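You operate a simulated robot arm through the tools that you are given. There is no shell and no other tool. Be economical: measure what you need, move in short steps, check, and stop when the job is done.

Carry out the task below with a simulated robot arm. There is one attempt and no reset: what you move stays moved.

TASK
Take the pane cleaner bottle and put it on the grey card sheet. Then fetch the black rubber pad and set it on top of the blue book.
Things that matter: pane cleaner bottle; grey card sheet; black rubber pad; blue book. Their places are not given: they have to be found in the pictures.

It is judged by the outcome, as a careful person would: the job done as asked, and still so three seconds after it is handed in. It fails if anything else is knocked over, pushed out of place, dropped, spilled or broken.

THE ROBOT
A 7-joint arm with a two-finger parallel gripper, fixed in place. Base frame: the origin is at the foot of the arm, x ahead of it, y to its left, z up; the work surface is at about z = 750. Lengths are in mm, angles in rad, forces in N, time in s.
With the tool pointing down near the work surface it reaches from about 300 to 680 mm from the base axis. Its first joint turns from -1.152 to 1.152 rad. Payload 1.57 kg.
Tool frame: the origin (TCP) lies between the finger pads and is the grasp point; the fingertips stand 30 mm ahead of it; z points along the fingers, y is the line along which they close. The gripper opens to 110 mm. The fingers are 24 mm wide and 12 mm thick; the gripper's body (48 by 112 mm) begins 78 mm behind the TCP.
Orientation is that of the tool frame in the base frame, as a unit quaternion [x, y, z, w]. With the fingers straight down and closing along the base's y, the tool's x points along the base's -x, its y along +y and its z along -z.

THE INTERFACE
- The arm moves only by the tool apply_moves. Its argument "rows" is text: rows parted by semicolons, each of 7 numbers parted by spaces: the shift along the tool's x, y, z in mm, then the turn, a rotation vector about the tool's x, y, z in rad, then the finger opening in mm, from 0 to 110. In form: x y z wx wy wz jaw; .... A call has 1 to 12 rows; each row is the pose to reach, as a shift and turn from the pose commanded when the call began, along the tool's axes at that moment. A row lasts 0.2 s, in which the tool goes at most 50 mm and 0.15 rad; a call with a longer step from one row to the next is refused whole, and so is a gripper value outside its range. A pose out of reach is approached as far as the arm can. The call stops where the force on the tool passes 40 N (or 10 N more than at its start, if that is more) or the arm is blocked; 0.2 s more then pass. The fingers move at their own pace (about 108 mm/s each) and stop on an object; they squeeze with about 41 N. The grip force told is the motor's: it shows also when the fingers shut on nothing. Time passes only in rows, and 0.2 s behind the last, so rows that repeat a pose let the fingers close. It gives the time, the measured TCP pose, the force on the tool (base axes), the opening and the grip force at its end, in the units of the frame above (readings bear some noise).
- Cameras (640 x 400 px; columns grow to the right, rows downward): "scene" is fixed at [166.1, -394.1, 1371]; the picture's right is [0.70, -0.71, 0.00], its down [-0.52, -0.52, -0.68] and it looks along [0.48, 0.48, -0.73] (base axes); focal length 355 px, centre (320, 200). "wrist" rides on the gripper at [-36, 0, -80] in the tool frame; the picture's right is [0.00, -1.00, 0.00], its down [0.97, 0.00, -0.24] and it looks along [0.24, 0.00, 0.97] (tool axes); focal length 218 px, centre (320, 200).
- capture(camera): a new picture of that camera. No time passes.
- probe_pixels(camera, pixels): for up to 12 pixels [column, row] of the newest picture of that camera ("zoom" is the newest enlarged one), the place [x, y, z] in the base frame of the surface seen there, good to about 2 mm, but the place of the scene camera against the robot may be out by one fixed shift of up to 25 mm in any direction. No time passes.
- zoom(camera, box): a new picture of the part [left, top, right, bottom] of that camera's present view, enlarged. No time passes.
- job_done(): hands the job in; it is judged then, once.

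Work in short steps. Measure before you move; look again where a grasp or a placing could have gone wrong, and mend it. You have 80 turns and 46 pictures in all, the two below and enlarged ones among them. Open the gripper and draw the arm clear of the work before you hand the job in, unless the task says otherwise; then end with one line.

The tools are called after "Emit:" by a JSON object that holds its "fn" and its "kwargs". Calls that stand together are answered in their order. apply_moves: Moves the arm, as the interface text tells. Its arguments: {"type":"object","properties":{"rows":{"type":"string"}},"required":["rows"]} The other tools are called the same way: capture (camera) takes a picture; probe_pixels (camera, pixels) gives the place of the surface under pixels of a picture; zoom (camera, box) takes an enlarged picture of a part of a camera's view; job_done () hands the job in.

At the start:

```text
time_s: 0.0
tool_pos: [425.9, -18.2, 1027.4]
orientation: [0.0, 1.0, 0.0, 0.001]
wrist_force: [0.2, 0.1, -0.5]
width: 110.2
grip_force: 0.0
```

scene: 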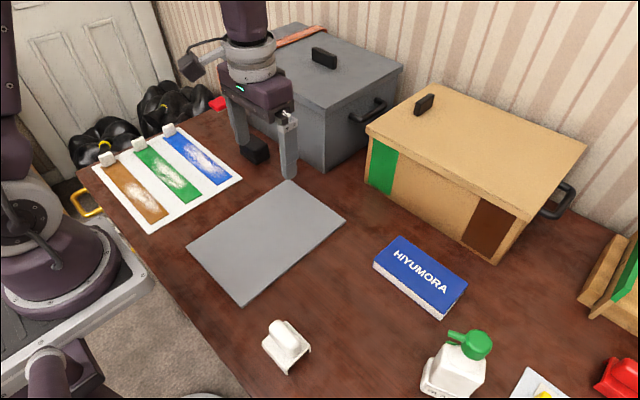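
wrist: 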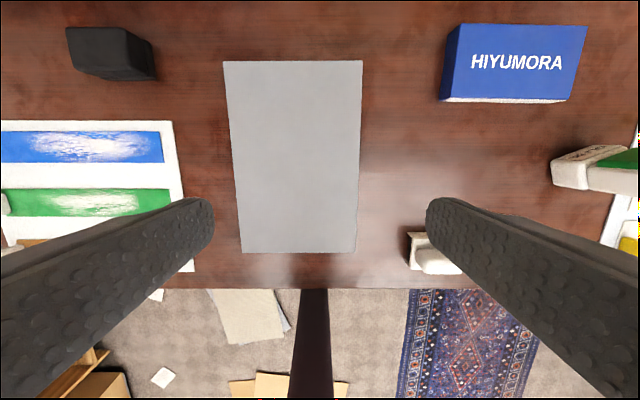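

The white bottle with the green cap is near scene (457,365), with something red at (620,378), and a black block is at scene (255,150) / wrist (110,52). I'll zoom in on these to identify them.

Emit:
{"fn": "zoom", "kwargs": {"camera": "scene", "box": [400, 300, 640, 400]}}

Emit:
{"fn": "zoom", "kwargs": {"camera": "wrist", "box": [400, 0, 640, 280]}}

Emit:
{"fn": "probe_pixels", "kwargs": {"camera": "wrist", "pixels": [[80, 40], [120, 40], [145, 60], [110, 72], [230, 65], [355, 65], [350, 248], [245, 248], [465, 30], [580, 35], [510, 60], [600, 165]]}}

Emit:
{"fn": "probe_pixels", "kwargs": {"camera": "scene", "pixels": [[253, 148], [262, 157], [420, 275], [455, 365], [475, 343], [460, 337], [289, 184], [342, 222], [243, 299], [191, 244], [450, 380], [300, 230]]}}

```text
2.67 times, centred on (520, 350) of scene
```

zoom: 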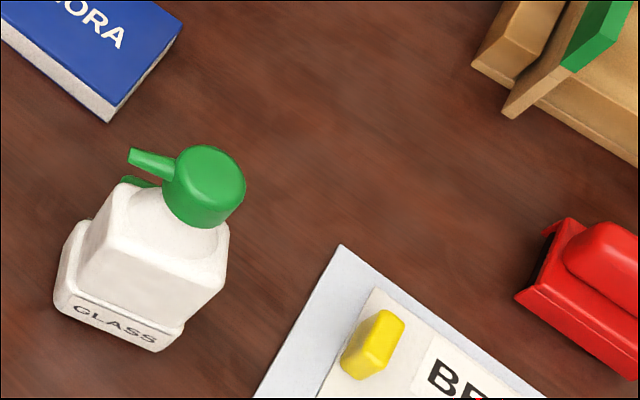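

```text
1.43 times, centred on (520, 140) of wrist
```

zoom: 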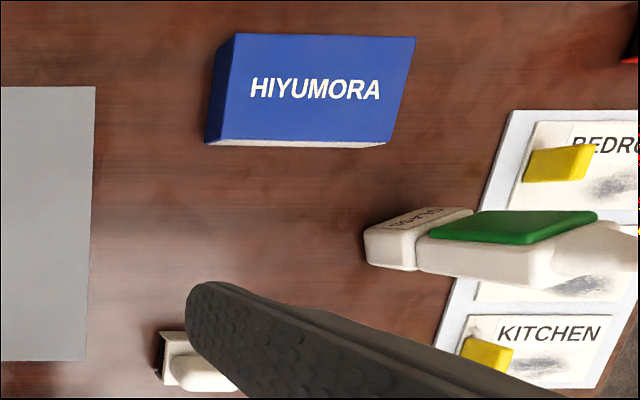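

```text
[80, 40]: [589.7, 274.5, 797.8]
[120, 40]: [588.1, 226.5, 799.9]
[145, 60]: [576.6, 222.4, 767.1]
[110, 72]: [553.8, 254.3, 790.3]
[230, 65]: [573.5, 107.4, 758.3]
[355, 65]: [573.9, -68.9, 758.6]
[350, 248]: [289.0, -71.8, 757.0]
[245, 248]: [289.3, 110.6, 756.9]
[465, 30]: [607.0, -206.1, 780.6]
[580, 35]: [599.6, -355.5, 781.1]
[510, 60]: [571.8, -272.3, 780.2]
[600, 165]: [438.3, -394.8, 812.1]
```

```text
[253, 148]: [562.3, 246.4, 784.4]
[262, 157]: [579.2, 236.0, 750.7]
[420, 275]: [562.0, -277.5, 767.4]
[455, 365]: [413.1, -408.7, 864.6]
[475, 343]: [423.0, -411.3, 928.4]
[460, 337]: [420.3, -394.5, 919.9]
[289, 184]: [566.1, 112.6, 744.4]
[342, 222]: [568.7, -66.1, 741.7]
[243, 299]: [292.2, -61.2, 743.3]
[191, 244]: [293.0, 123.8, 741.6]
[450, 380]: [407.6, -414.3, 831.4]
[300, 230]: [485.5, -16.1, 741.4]
```

The bottle labelled GLASS is the pane cleaner, at about (420,-400) with its top near z 940. I'll raise the tool and move toward it for a closer view from above.

Emit:
{"fn": "apply_moves", "kwargs": {"rows": "0 -40 -20 0 0 0 110; 0 -80 -40 0 0 0 110; 0 -120 -60 0 0 0 110; 0 -165 -70 0 0 0 110; 0 -210 -70 0 0 0 110; 0 -255 -70 0 0 0 110; 0 -300 -70 0 0 0 110; 0 -340 -70 0 0 0 110; 0 -340 -70 0 0 0 110"}}

Emit:
{"fn": "capture", "kwargs": {"camera": "wrist"}}

Emit:
{"fn": "capture", "kwargs": {"camera": "scene"}}

```text
time_s: 2.0
tool_pos: [425.3, -356.7, 1095.3]
orientation: [0.0, 1.0, -0.001, 0.0]
wrist_force: [0.7, -0.3, 0.3]
width: 109.8
grip_force: 0.0
```

```text
41 pictures are left
```

wrist: 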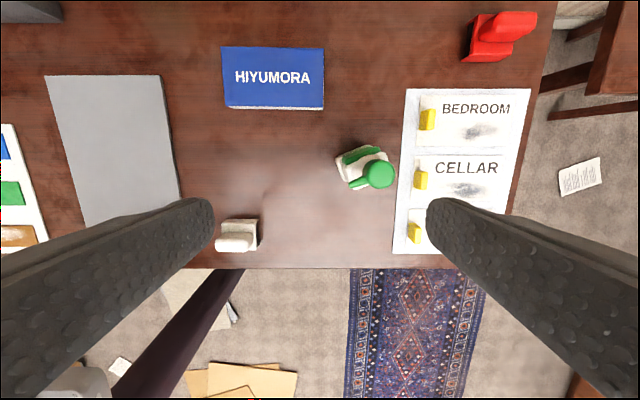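

```text
40 pictures are left
```

scene: 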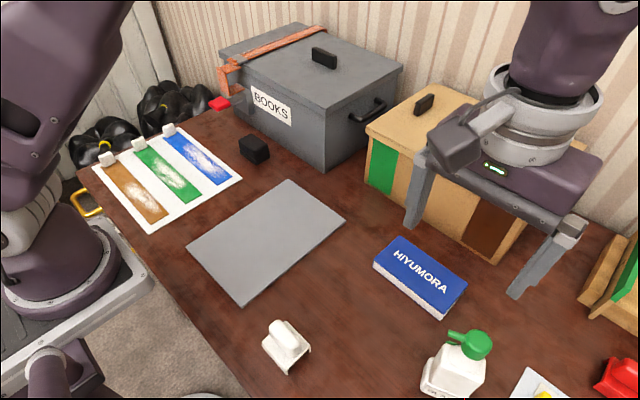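

The black block at scene (255,149) stands alone on the table, so it's the rubber pad. Next I'll zoom on the bottle and measure it.

Emit:
{"fn": "zoom", "kwargs": {"camera": "wrist", "box": [310, 125, 420, 205]}}

Emit:
{"fn": "probe_pixels", "kwargs": {"camera": "wrist", "pixels": [[340, 165], [350, 186], [365, 152], [385, 155], [345, 157], [380, 174], [355, 184], [376, 149], [405, 95], [396, 245], [355, 170], [360, 160]]}}

```text
5.00 times, centred on (365, 165) of wrist
```

zoom: 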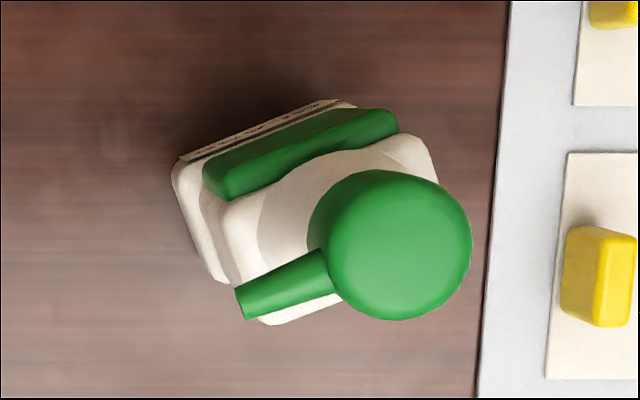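

```text
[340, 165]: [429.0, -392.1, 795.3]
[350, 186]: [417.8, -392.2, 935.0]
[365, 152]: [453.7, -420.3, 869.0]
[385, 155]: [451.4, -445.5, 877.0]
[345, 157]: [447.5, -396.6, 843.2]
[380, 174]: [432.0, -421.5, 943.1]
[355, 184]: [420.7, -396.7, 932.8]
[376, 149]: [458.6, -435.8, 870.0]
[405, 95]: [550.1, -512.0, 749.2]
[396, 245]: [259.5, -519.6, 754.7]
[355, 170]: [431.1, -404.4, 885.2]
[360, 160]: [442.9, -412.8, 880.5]
```

I'll measure the bottle's body from the zoomed picture to get its exact axis and yaw.

Emit:
{"fn": "probe_pixels", "kwargs": {"camera": "zoom", "pixels": [[178, 178], [340, 104], [218, 275], [225, 215], [250, 305], [275, 318], [425, 150], [432, 170], [388, 116], [215, 190], [395, 245], [240, 225]]}}

Emit:
{"fn": "zoom", "kwargs": {"camera": "scene", "box": [408, 320, 504, 400]}}

Emit:
{"fn": "probe_pixels", "kwargs": {"camera": "scene", "pixels": [[330, 280], [400, 320], [270, 240], [360, 240]]}}

```text
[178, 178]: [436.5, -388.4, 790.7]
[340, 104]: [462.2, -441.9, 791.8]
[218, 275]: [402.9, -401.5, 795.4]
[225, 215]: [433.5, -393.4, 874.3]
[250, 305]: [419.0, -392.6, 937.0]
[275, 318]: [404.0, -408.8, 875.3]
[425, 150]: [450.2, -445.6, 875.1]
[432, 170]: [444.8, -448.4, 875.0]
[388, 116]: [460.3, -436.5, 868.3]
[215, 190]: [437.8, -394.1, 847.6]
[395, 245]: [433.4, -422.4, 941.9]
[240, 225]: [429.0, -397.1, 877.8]
```

```text
5.00 times, centred on (456, 360) of scene
```

zoom: 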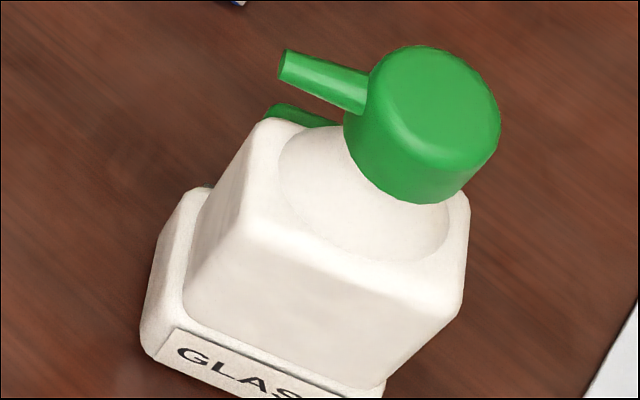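

```text
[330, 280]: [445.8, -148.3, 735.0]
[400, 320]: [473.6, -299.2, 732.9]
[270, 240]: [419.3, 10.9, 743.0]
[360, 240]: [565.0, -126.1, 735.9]
```

The body spans about 56 mm along a direction turned 0.31 rad, with its axis at (430,-423). I'll align above it first.

Emit:
{"fn": "apply_moves", "kwargs": {"rows": "-2 -30 0 0 0 -0.12 110; -4.7 -66 0 0 0 -0.24 110; -4.7 -66.3 20 0 0 -0.31 110; -4.7 -66.3 40 0 0 -0.31 110; -4.7 -66.3 40 0 0 -0.31 110"}}

Emit:
{"fn": "capture", "kwargs": {"camera": "wrist"}}

Emit:
{"fn": "probe_pixels", "kwargs": {"camera": "wrist", "pixels": [[320, 170]]}}

```text
time_s: 3.2
tool_pos: [429.7, -422.7, 1056.6]
orientation: [-0.155, 0.988, 0.0, 0.0]
wrist_force: [0.0, 0.1, 0.0]
width: 110.0
grip_force: 0.1
```

```text
37 pictures are left
```

wrist: 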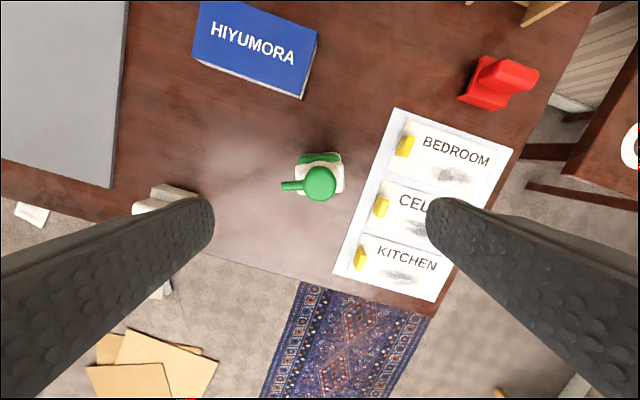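

```text
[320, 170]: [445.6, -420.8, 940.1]
```

The bottle is aligned with the picture axes and centred at column 320. I'll go down to TCP z 875.

Emit:
{"fn": "apply_moves", "kwargs": {"rows": "0 0 45 0 0 0 110; 0 0 90 0 0 0 110; 0 0 130 0 0 0 110; 0 0 160 0 0 0 110; 0 0 182 0 0 0 110; 0 0 182 0 0 0 110"}}

Emit:
{"fn": "capture", "kwargs": {"camera": "wrist"}}

```text
time_s: 4.6
tool_pos: [430.5, -425.3, 874.1]
orientation: [-0.155, 0.988, 0.0, 0.0]
wrist_force: [-0.3, -0.5, 0.6]
width: 110.0
grip_force: 0.1
```

```text
36 pictures are left
```

wrist: 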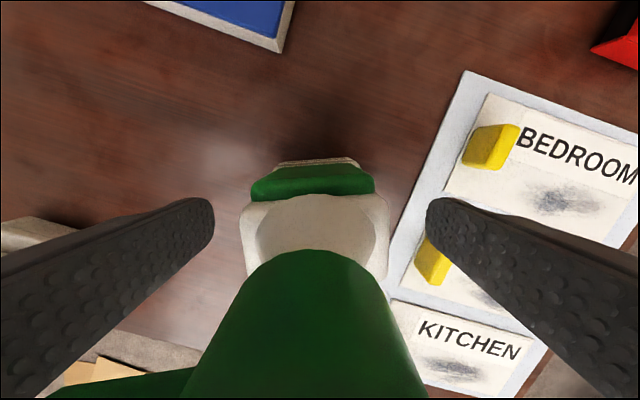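

The bottle sits between the fingers, so I'll close.

Emit:
{"fn": "apply_moves", "kwargs": {"rows": "0 0 0 0 0 0 70; 0 0 0 0 0 0 45; 0 0 0 0 0 0 30; 0 0 0 0 0 0 30; 0 0 0 0 0 0 30"}}

```text
time_s: 5.8
tool_pos: [430.2, -424.1, 875.2]
orientation: [-0.154, 0.988, 0.0, 0.0]
wrist_force: [0.8, 0.5, 3.1]
width: 63.8
grip_force: 41.2
```

It holds at 63.8 mm. I'll lift straight up.

Emit:
{"fn": "apply_moves", "kwargs": {"rows": "0 0 -15 0 0 0 30; 0 0 -40 0 0 0 30; 0 0 -80 0 0 0 30; 0 0 -110 0 0 0 30; 0 0 -110 0 0 0 30"}}

Emit:
{"fn": "capture", "kwargs": {"camera": "scene"}}

```text
time_s: 7.0
tool_pos: [431.0, -423.7, 984.4]
orientation: [-0.155, 0.988, 0.0, 0.0]
wrist_force: [-0.2, -0.3, -2.5]
width: 63.5
grip_force: 41.0
```

```text
35 pictures are left
```

scene: 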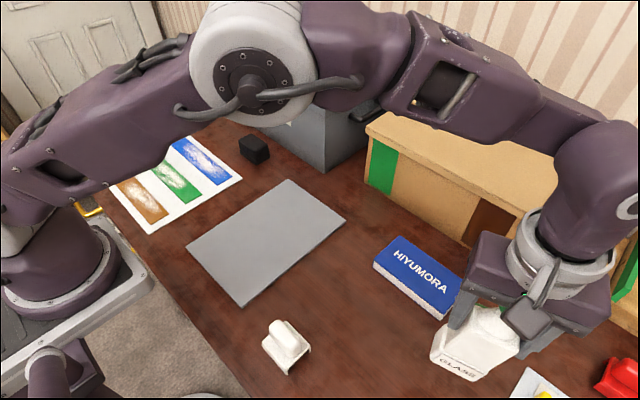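

The bottle is lifted clear. I'll carry it along +y to above the card centre at (431,20).

Emit:
{"fn": "apply_moves", "kwargs": {"rows": "-7 21 0 0 0 0 30; -20 62 0 0 0 0 30; -33.5 104 0 0 0 0 30; -47 146 0 0 0 0 30; -60.5 188 0 0 0 0 30; -74 230 0 0 0 0 30; -87.5 272 0 0 0 0 30; -101 314 0 0 0 0 30; -114.5 356 0 0 0 0 30; -126 392 0 0 0 0 30; -134 415 0 0 0 0 30; -136 422 0 0 0 0 30"}}

Emit:
{"fn": "capture", "kwargs": {"camera": "scene"}}

```text
time_s: 9.6
tool_pos: [432.6, 19.1, 985.0]
orientation: [-0.154, 0.988, 0.0, 0.0]
wrist_force: [1.1, 0.8, -2.0]
width: 63.6
grip_force: 41.3
```

```text
34 pictures are left
```

scene: 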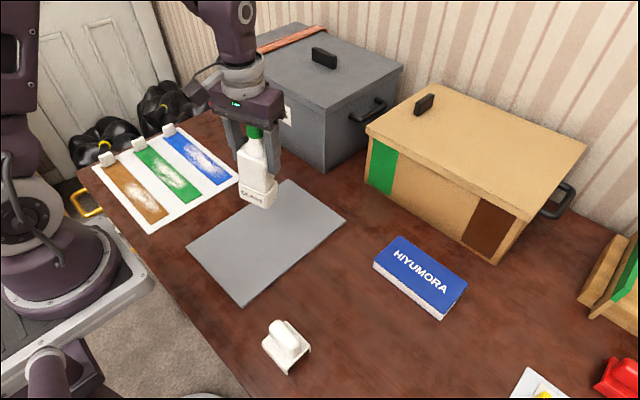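

The bottle hangs upright above the card. I'll lower to just above contact (about z 883), then touch down gently.

Emit:
{"fn": "apply_moves", "kwargs": {"rows": "0 0 35 0 0 0 30; 0 0 65 0 0 0 30; 0 0 85 0 0 0 30; 0 0 95 0 0 0 30; 0 0 99 0 0 0 30; 0 0 101 0 0 0 30; 0 0 102 0 0 0 30"}}

Emit:
{"fn": "zoom", "kwargs": {"camera": "scene", "box": [170, 120, 370, 320]}}

```text
time_s: 11.2
tool_pos: [431.1, 20.4, 882.0]
orientation: [-0.155, 0.988, 0.0, 0.0]
wrist_force: [-0.2, 0.6, -2.6]
width: 63.8
grip_force: 40.6
```

```text
2.00 times, centred on (270, 220) of scene
```

zoom: 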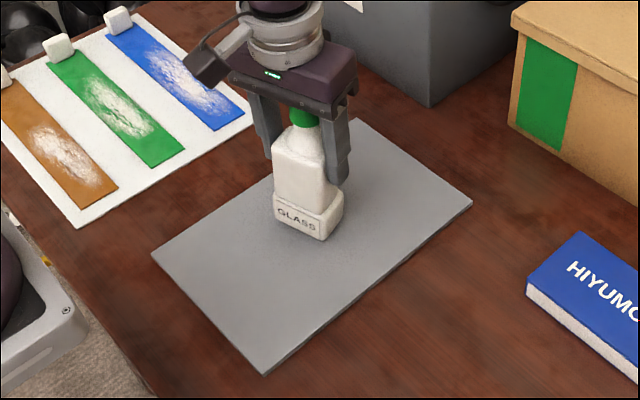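

The force still shows the bottle's weight (-2.6 N), so I'll go down a few more mm in small steps.

Emit:
{"fn": "apply_moves", "kwargs": {"rows": "0 0 1 0 0 0 30; 0 0 2 0 0 0 30; 0 0 2 0 0 0 30"}}

```text
time_s: 12.0
tool_pos: [430.8, 20.0, 881.9]
orientation: [-0.154, 0.988, 0.0, 0.0]
wrist_force: [-2.5, 1.6, 17.2]
width: 63.5
grip_force: 40.8
stopped in row 3: the force on the tool passed its limit (the readings are from after the stop); the commanded pose is now the measured one
```

It's in contact (17 N up). I'll open the fingers and rise.

Emit:
{"fn": "apply_moves", "kwargs": {"rows": "0 0 -1 0 0 0 63; 0 0 -1 0 0 0 75; 0 0 -1 0 0 0 95; 0 0 -1 0 0 0 110; 0 0 -1 0 0 0 110"}}

Emit:
{"fn": "apply_moves", "kwargs": {"rows": "0 0 -20 0 0 0 110; 0 0 -60 0 0 0 110; 0 0 -105 0 0 0 110; 0 0 -150 0 0 0 110; 0 0 -190 0 0 0 110; 0 0 -190 0 0 0 110"}}

Emit:
{"fn": "capture", "kwargs": {"camera": "scene"}}

Emit:
{"fn": "capture", "kwargs": {"camera": "wrist"}}

```text
time_s: 13.2
tool_pos: [432.3, 20.6, 883.8]
orientation: [-0.154, 0.988, 0.0, 0.002]
wrist_force: [-0.8, -0.4, -0.3]
width: 110.1
grip_force: 0.0
```

```text
time_s: 14.6
tool_pos: [431.1, 20.6, 1072.8]
orientation: [-0.154, 0.988, 0.0, 0.001]
wrist_force: [0.5, -0.3, -0.3]
width: 110.1
grip_force: 0.0
```

```text
32 pictures are left
```

scene: 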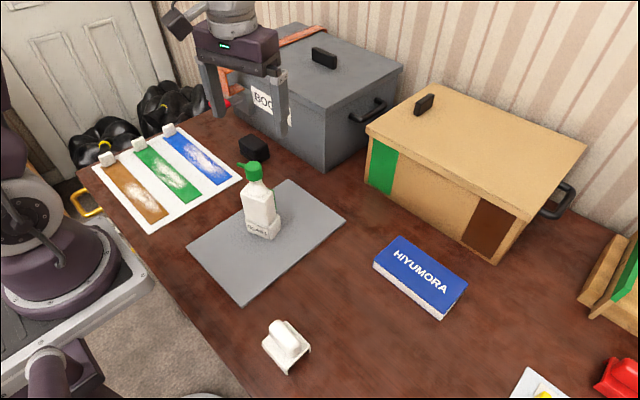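

```text
31 pictures are left
```

wrist: 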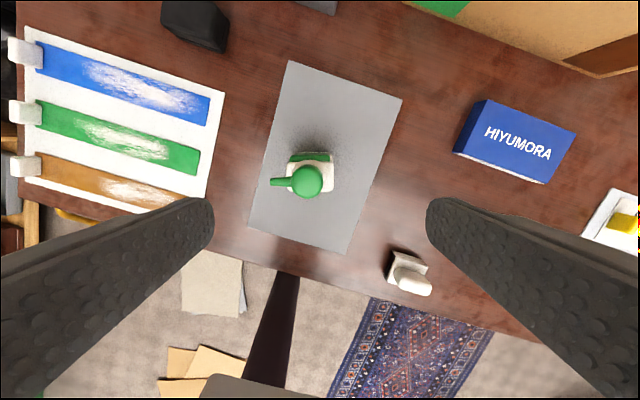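

The bottle stands upright on the card. Before going for the pad I'll check the grey chest's geometry next to it.

Emit:
{"fn": "probe_pixels", "kwargs": {"camera": "scene", "pixels": [[325, 100], [322, 164], [396, 70], [262, 135], [300, 60], [255, 150], [252, 142], [240, 140], [270, 150], [256, 163], [241, 152], [219, 103]]}}

Emit:
{"fn": "zoom", "kwargs": {"camera": "scene", "box": [200, 80, 340, 180]}}

```text
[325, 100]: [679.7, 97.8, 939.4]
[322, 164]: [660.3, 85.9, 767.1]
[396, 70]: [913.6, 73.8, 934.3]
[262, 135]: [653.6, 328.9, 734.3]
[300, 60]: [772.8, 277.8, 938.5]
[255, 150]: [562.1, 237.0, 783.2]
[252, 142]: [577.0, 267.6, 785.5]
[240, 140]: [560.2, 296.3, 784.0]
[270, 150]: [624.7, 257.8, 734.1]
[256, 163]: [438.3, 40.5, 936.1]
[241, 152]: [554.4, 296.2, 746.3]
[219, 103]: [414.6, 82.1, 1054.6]
```

```text
4.00 times, centred on (270, 130) of scene
```

zoom: 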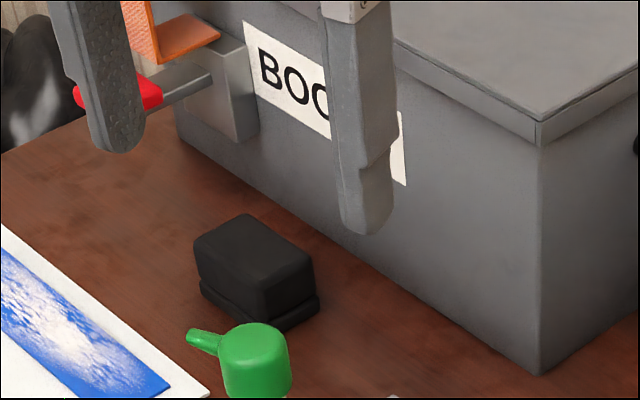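

The chest front is at x≈660 and the pad spans about x 550–595, y 225–290, top z≈799. I'll move above the pad and unwind the yaw.

Emit:
{"fn": "apply_moves", "kwargs": {"rows": "-30 30 0 0 0 0.1 110; -60 62 0 0 0 0.2 110; -92 95 0 0 0 0.31 110; -124 128 0 0 0 0.31 110; -155 160 0 0 0 0.31 110; -170 175 0 0 0 0.31 110; -170 175 0 0 0 0.31 110"}}

Emit:
{"fn": "capture", "kwargs": {"camera": "wrist"}}

```text
time_s: 16.2
tool_pos: [540.7, 241.2, 1073.0]
orientation: [0.0, 1.0, 0.0, 0.001]
wrist_force: [-0.6, 0.2, 0.4]
width: 110.1
grip_force: 0.1
```

```text
29 pictures are left
```

wrist: 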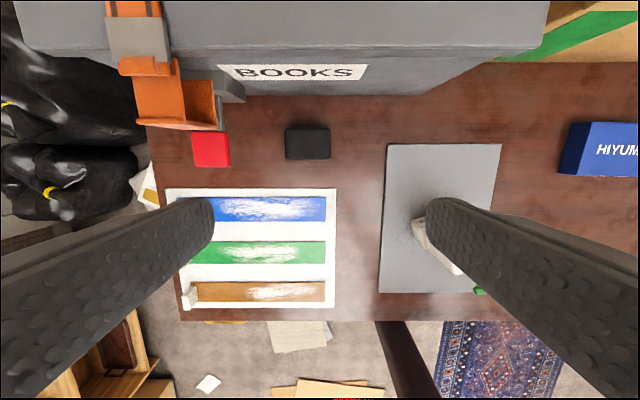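

The pad is at wrist (308,143), with a red block at (211,149). I'll measure both.

Emit:
{"fn": "zoom", "kwargs": {"camera": "wrist", "box": [180, 70, 350, 180]}}

Emit:
{"fn": "probe_pixels", "kwargs": {"camera": "wrist", "pixels": [[288, 130], [327, 130], [327, 156], [289, 156], [308, 143], [228, 148], [215, 95], [240, 90], [330, 45], [290, 92], [300, 52], [200, 110]]}}

```text
3.64 times, centred on (265, 125) of wrist
```

zoom: 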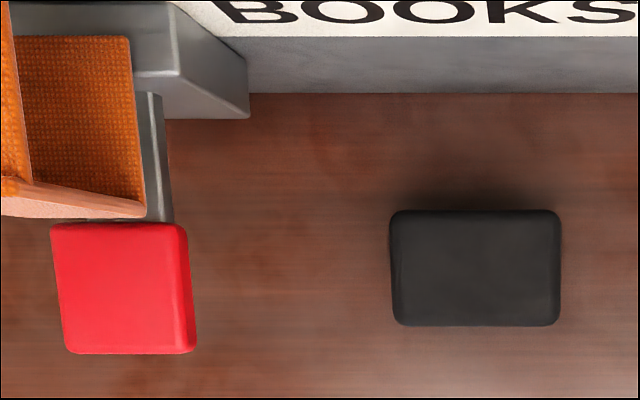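

```text
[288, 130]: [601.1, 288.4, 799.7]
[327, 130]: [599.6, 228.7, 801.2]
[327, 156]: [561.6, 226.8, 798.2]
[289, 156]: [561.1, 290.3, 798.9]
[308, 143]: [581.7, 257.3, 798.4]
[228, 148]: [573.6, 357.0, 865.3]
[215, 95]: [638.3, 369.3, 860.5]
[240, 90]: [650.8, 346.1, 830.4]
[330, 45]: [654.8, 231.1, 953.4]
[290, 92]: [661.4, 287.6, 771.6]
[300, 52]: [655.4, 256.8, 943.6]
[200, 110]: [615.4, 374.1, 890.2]
```

The red thing is the end of the chest latch, at z≈865 and y≥355, and it must not be touched. I'll check in the scene view where the arm's wrist housing sticks out.

Emit:
{"fn": "capture", "kwargs": {"camera": "scene"}}

```text
27 pictures are left
```

scene: 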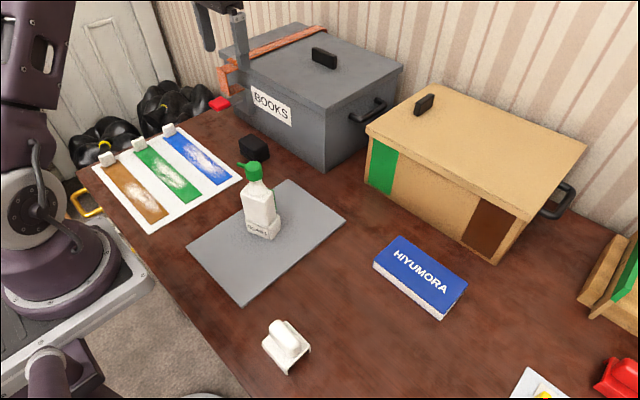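

I'll centre over the pad, go down to z≈930 with the jaw at 96, and look at the clearance.

Emit:
{"fn": "apply_moves", "kwargs": {"rows": "-20 8 20 0 0 0 96; -40.3 16.8 40 0 0 0 96; -40.3 16.8 85 0 0 0 96; -40.3 16.8 125 0 0 0 96; -40.3 16.8 143 0 0 0 96; -40.3 16.8 143 0 0 0 96"}}

Emit:
{"fn": "capture", "kwargs": {"camera": "scene"}}

Emit:
{"fn": "capture", "kwargs": {"camera": "wrist"}}

```text
time_s: 17.6
tool_pos: [581.7, 256.1, 928.9]
orientation: [0.0, 1.0, -0.001, 0.001]
wrist_force: [0.1, 0.1, 0.1]
width: 96.0
grip_force: 0.1
```

```text
26 pictures are left
```

scene: 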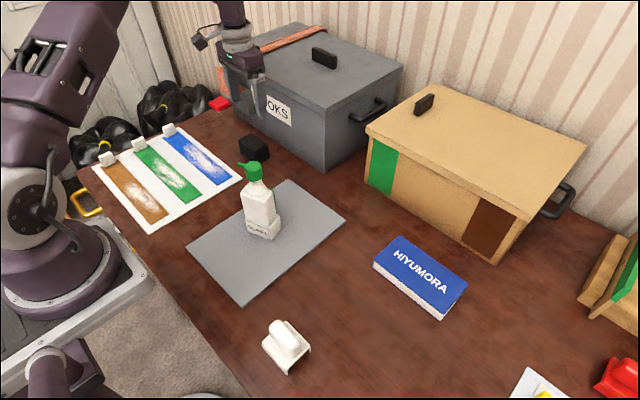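

```text
25 pictures are left
```

wrist: 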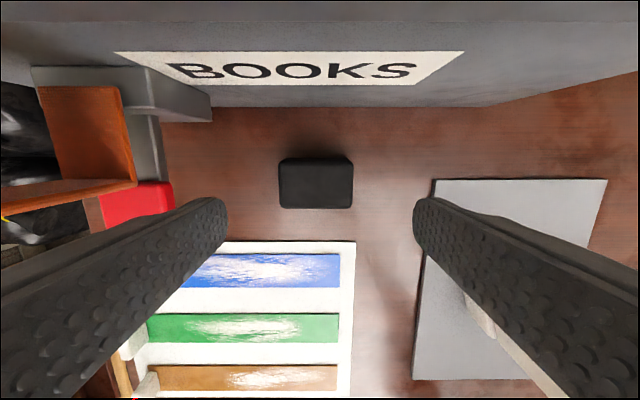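

The wrist housing shows at scene (205,35). I'll probe it and the latch end.

Emit:
{"fn": "probe_pixels", "kwargs": {"camera": "scene", "pixels": [[200, 40], [207, 33], [222, 30], [238, 35], [245, 58], [255, 80], [218, 103], [222, 75], [195, 44], [257, 112], [240, 70]]}}

Emit:
{"fn": "zoom", "kwargs": {"camera": "scene", "box": [170, 0, 330, 180]}}

Emit:
{"fn": "probe_pixels", "kwargs": {"camera": "wrist", "pixels": [[170, 185], [165, 205], [150, 195], [315, 182], [282, 180], [350, 180], [118, 180], [135, 170], [315, 160], [315, 203]]}}

```text
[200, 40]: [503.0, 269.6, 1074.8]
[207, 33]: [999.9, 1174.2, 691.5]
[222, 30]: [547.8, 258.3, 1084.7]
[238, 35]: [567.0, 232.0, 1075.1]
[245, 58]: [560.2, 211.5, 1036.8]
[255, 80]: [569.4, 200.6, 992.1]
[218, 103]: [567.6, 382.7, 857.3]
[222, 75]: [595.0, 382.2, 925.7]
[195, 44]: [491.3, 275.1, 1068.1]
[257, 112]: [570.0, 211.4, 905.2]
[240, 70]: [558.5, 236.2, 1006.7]
```

```text
2.22 times, centred on (250, 90) of scene
```

zoom: 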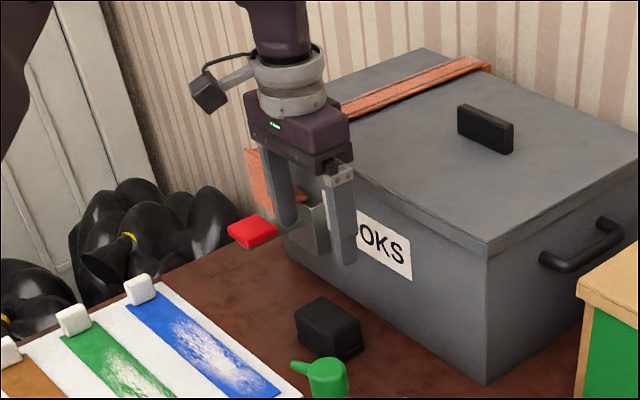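

```text
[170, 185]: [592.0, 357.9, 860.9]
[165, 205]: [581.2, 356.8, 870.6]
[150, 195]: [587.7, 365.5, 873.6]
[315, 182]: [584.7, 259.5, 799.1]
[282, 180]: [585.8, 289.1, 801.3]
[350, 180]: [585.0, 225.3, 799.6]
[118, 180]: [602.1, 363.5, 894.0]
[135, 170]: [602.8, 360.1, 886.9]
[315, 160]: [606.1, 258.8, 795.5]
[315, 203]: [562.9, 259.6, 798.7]
```

The housing points toward the base, and the latch end (y≥357) clears the fingers (y≤320). I'll go down to TCP z 796 and close.

Emit:
{"fn": "apply_moves", "kwargs": {"rows": "-1 1.5 40 0 0 0 96; -1 1.5 80 0 0 0 96; -1 1.5 110 0 0 0 96; -1 1.5 125 0 0 0 96; -1 1.5 133 0 0 0 96; -1 1.5 133 0 0 0 96; -1 1.5 133 0 0 0 70; -1 1.5 133 0 0 0 45; -1 1.5 133 0 0 0 30; -1 1.5 133 0 0 0 30"}}

Emit:
{"fn": "capture", "kwargs": {"camera": "wrist"}}

```text
time_s: 19.8
tool_pos: [582.2, 255.5, 797.5]
orientation: [0.0, 1.0, 0.0, 0.001]
wrist_force: [0.1, 0.9, -0.3]
width: 74.3
grip_force: 41.1
```

```text
23 pictures are left
```

wrist: 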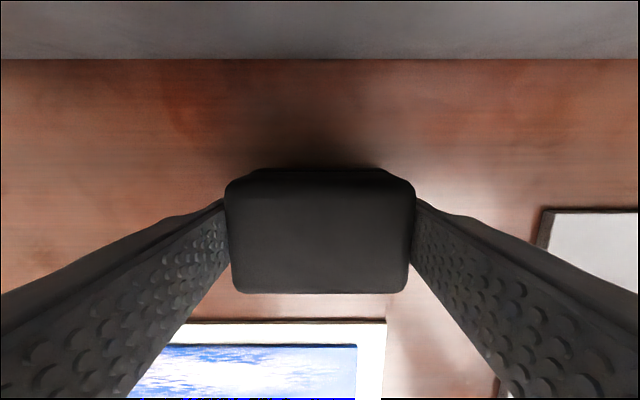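

It's gripped at 74 mm. I'll lift and verify.

Emit:
{"fn": "apply_moves", "kwargs": {"rows": "0 0 -10 0 0 0 30; 0 0 -40 0 0 0 30; 0 0 -85 0 0 0 30; 0 0 -130 0 0 0 30; 0 0 -170 0 0 0 30; 0 0 -200 0 0 0 30; 0 0 -200 0 0 0 30"}}

Emit:
{"fn": "zoom", "kwargs": {"camera": "scene", "box": [170, 0, 330, 180]}}

Emit:
{"fn": "capture", "kwargs": {"camera": "scene"}}

Emit:
{"fn": "probe_pixels", "kwargs": {"camera": "scene", "pixels": [[398, 239], [464, 284], [440, 305], [376, 263], [420, 272], [497, 258], [518, 216], [440, 225], [500, 230], [415, 205], [400, 238], [256, 215]]}}

```text
time_s: 21.4
tool_pos: [582.6, 256.8, 998.2]
orientation: [0.0, 1.0, 0.0, 0.001]
wrist_force: [0.7, 0.2, 0.3]
width: 74.4
grip_force: 41.0
```

```text
2.22 times, centred on (250, 90) of scene
```

zoom: 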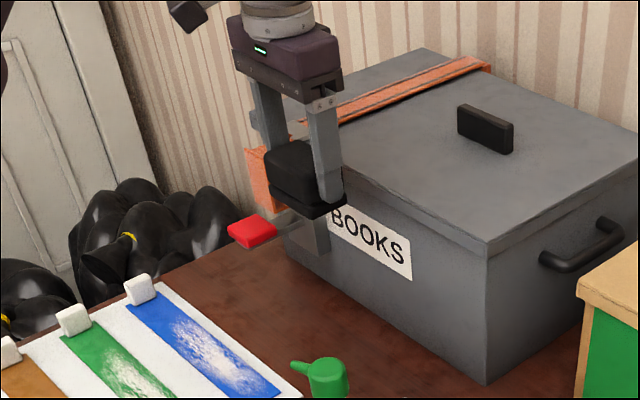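

```text
21 pictures are left
```

scene: 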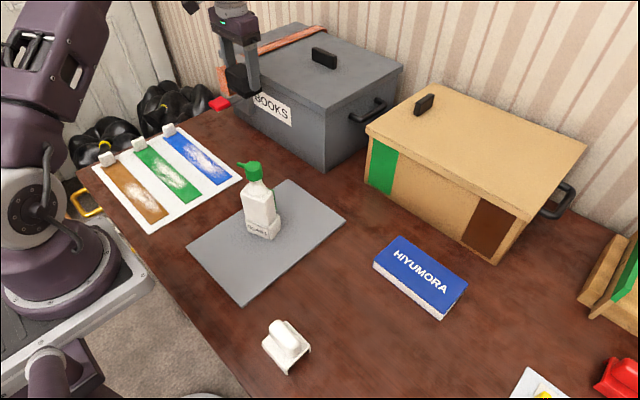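

```text
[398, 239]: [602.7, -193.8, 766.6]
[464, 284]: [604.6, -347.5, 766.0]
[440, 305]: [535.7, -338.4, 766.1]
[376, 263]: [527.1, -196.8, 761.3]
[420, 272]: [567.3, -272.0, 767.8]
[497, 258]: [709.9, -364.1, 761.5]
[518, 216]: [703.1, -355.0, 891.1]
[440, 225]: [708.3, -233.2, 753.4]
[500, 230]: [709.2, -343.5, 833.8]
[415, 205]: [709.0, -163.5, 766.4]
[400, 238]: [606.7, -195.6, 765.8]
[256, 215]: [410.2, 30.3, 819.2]
```

The pad is held firmly. Its bottom will be at about 948 during transit, clear of the bottle, which is 150 mm to the side. I'll carry it along x≈580 to above the book centre at (571,-274).

Emit:
{"fn": "apply_moves", "kwargs": {"rows": "0 -30 0 0 0 0 30; 0 -75 0 0 0 0 30; 0 -122 0 0 0 0 30; 0 -170 0 0 0 0 30; 0 -218 0 0 0 0 30; 0 -266 0 0 0 0 30; 2 -314 0 0 0 0 30; 5 -362 0 0 0 0 30; 8 -410 0 0 0 0 30; 11.6 -458 0 0 0 0 30; 11.6 -503 0 0 0 0 30; 11.6 -530 0 0 0 0 30"}}

Emit:
{"fn": "capture", "kwargs": {"camera": "wrist"}}

Emit:
{"fn": "capture", "kwargs": {"camera": "scene"}}

```text
time_s: 24.0
tool_pos: [567.8, -275.3, 998.8]
orientation: [0.001, 1.0, 0.0, 0.0]
wrist_force: [0.2, -0.2, -0.1]
width: 74.2
grip_force: 40.8
```

```text
20 pictures are left
```

wrist: 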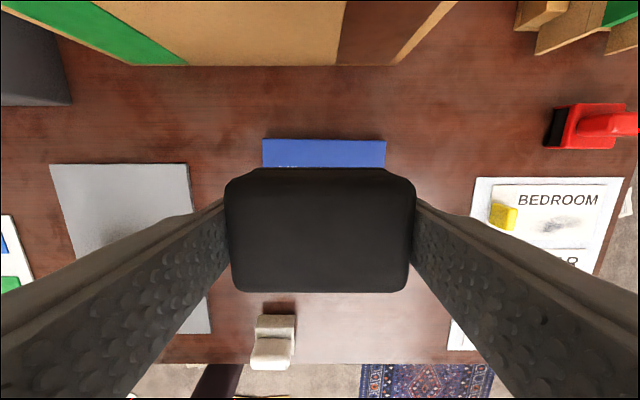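

```text
19 pictures are left
```

scene: 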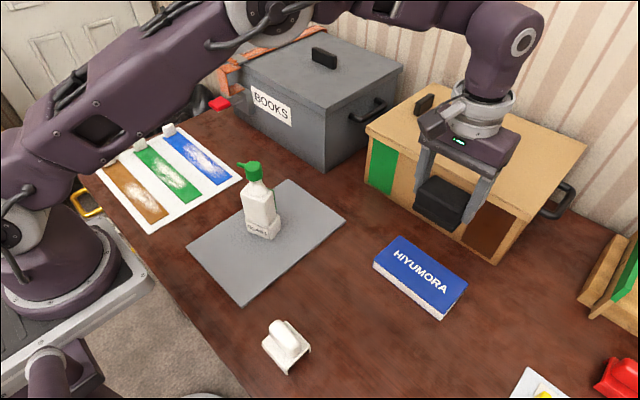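

I'll probe the book's visible edges to fine-tune the centring.

Emit:
{"fn": "probe_pixels", "kwargs": {"camera": "wrist", "pixels": [[265, 150], [384, 150], [325, 142], [325, 155], [310, 65]]}}

```text
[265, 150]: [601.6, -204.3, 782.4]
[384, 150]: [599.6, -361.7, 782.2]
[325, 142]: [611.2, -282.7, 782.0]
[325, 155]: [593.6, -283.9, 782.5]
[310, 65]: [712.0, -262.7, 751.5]
```

The book centre is about (574,-283) with its top at 782, so release should be near TCP z 829.5. I'll lower to about 832 first.

Emit:
{"fn": "apply_moves", "kwargs": {"rows": "-4 -7.5 40 0 0 0 30; -4 -7.5 85 0 0 0 30; -4 -7.5 125 0 0 0 30; -4 -7.5 150 0 0 0 30; -4 -7.5 162 0 0 0 30; -4 -7.5 166 0 0 0 30; -4 -7.5 166 0 0 0 30"}}

Emit:
{"fn": "zoom", "kwargs": {"camera": "scene", "box": [350, 180, 510, 330]}}

```text
time_s: 25.6
tool_pos: [572.8, -281.9, 831.5]
orientation: [0.0, 1.0, 0.0, 0.001]
wrist_force: [-0.3, -1.0, -1.0]
width: 74.1
grip_force: 40.8
```

```text
2.67 times, centred on (430, 255) of scene
```

zoom: 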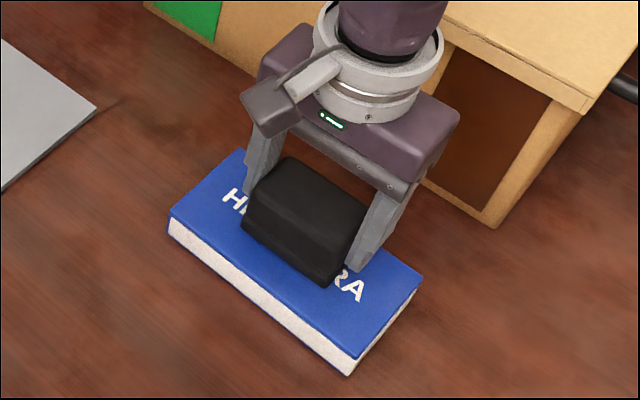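

The pad hovers centred over the book, so I'll touch down in 1 mm steps.

Emit:
{"fn": "apply_moves", "kwargs": {"rows": "0 0 1 0 0 0 30; 0 0 2 0 0 0 30; 0 0 2 0 0 0 30"}}

```text
time_s: 26.4
tool_pos: [574.5, -282.0, 829.1]
orientation: [-0.001, 1.0, 0.0, 0.001]
wrist_force: [-1.0, 0.1, -0.7]
width: 74.2
grip_force: 41.0
```

Emit:
{"fn": "apply_moves", "kwargs": {"rows": "0 0 1 0 0 0 30; 0 0 1 0 0 0 30; 0 0 2 0 0 0 30; 0 0 2 0 0 0 30"}}

```text
time_s: 27.4
tool_pos: [574.6, -282.1, 828.5]
orientation: [0.0, 1.0, 0.0, 0.001]
wrist_force: [-1.0, 1.4, 10.6]
width: 74.1
grip_force: 41.2
```

Contact is felt (about 11 N). I'll open, then rise straight up.

Emit:
{"fn": "apply_moves", "kwargs": {"rows": "0 0 -1 0 0 0 74; 0 0 -1 0 0 0 85; 0 0 -1 0 0 0 100; 0 0 -1 0 0 0 110; 0 0 -1 0 0 0 110"}}

Emit:
{"fn": "apply_moves", "kwargs": {"rows": "0 0 -20 0 0 0 110; 0 0 -60 0 0 0 110; 0 0 -105 0 0 0 110; 0 0 -150 0 0 0 110; 0 0 -195 0 0 0 110; 30 0 -220 0 0 0 110; 70 0 -230 0 0 0 110; 110 0 -230 0 0 0 110; 110 0 -230 0 0 0 110"}}

Emit:
{"fn": "capture", "kwargs": {"camera": "scene"}}

Emit:
{"fn": "capture", "kwargs": {"camera": "wrist"}}

```text
time_s: 28.6
tool_pos: [573.5, -281.4, 829.1]
orientation: [0.0, 1.0, 0.0, 0.001]
wrist_force: [0.1, 0.5, 0.3]
width: 109.8
grip_force: 0.0
```

```text
time_s: 30.6
tool_pos: [465.2, -281.8, 1058.5]
orientation: [0.0, 1.0, 0.0, 0.001]
wrist_force: [0.0, -0.5, 0.1]
width: 109.7
grip_force: 0.1
```

```text
17 pictures are left
```

scene: 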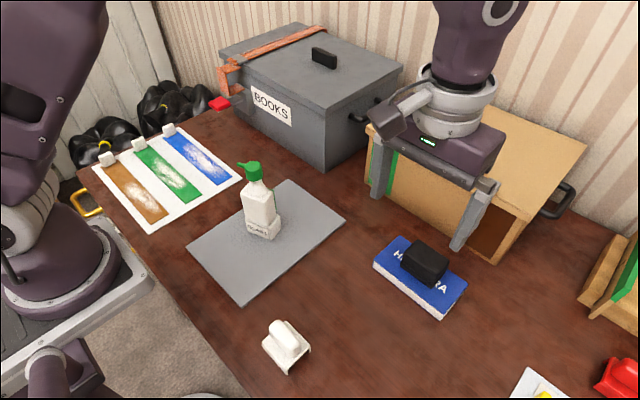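

```text
16 pictures are left
```

wrist: 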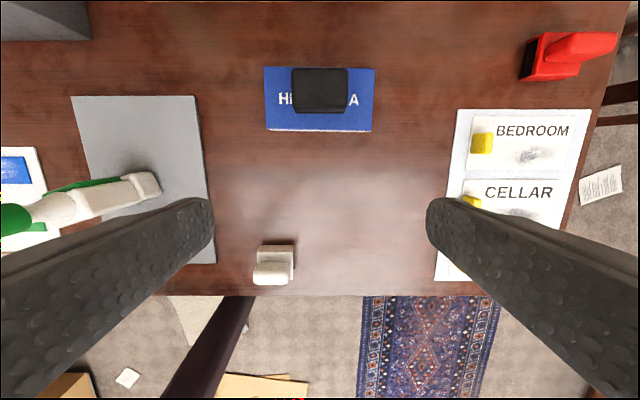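

The pad is flat on the book (scene (425,262)), the bottle stands on the card (scene (262,205)), everything else is in place, and the arm is clear with the gripper open.

Emit:
{"fn": "job_done", "kwargs": {}}

```text
The job is handed in.
```

The pane cleaner bottle is standing upright on the grey card sheet, and the black rubber pad is lying flat on top of the blue book. Nothing else was disturbed.
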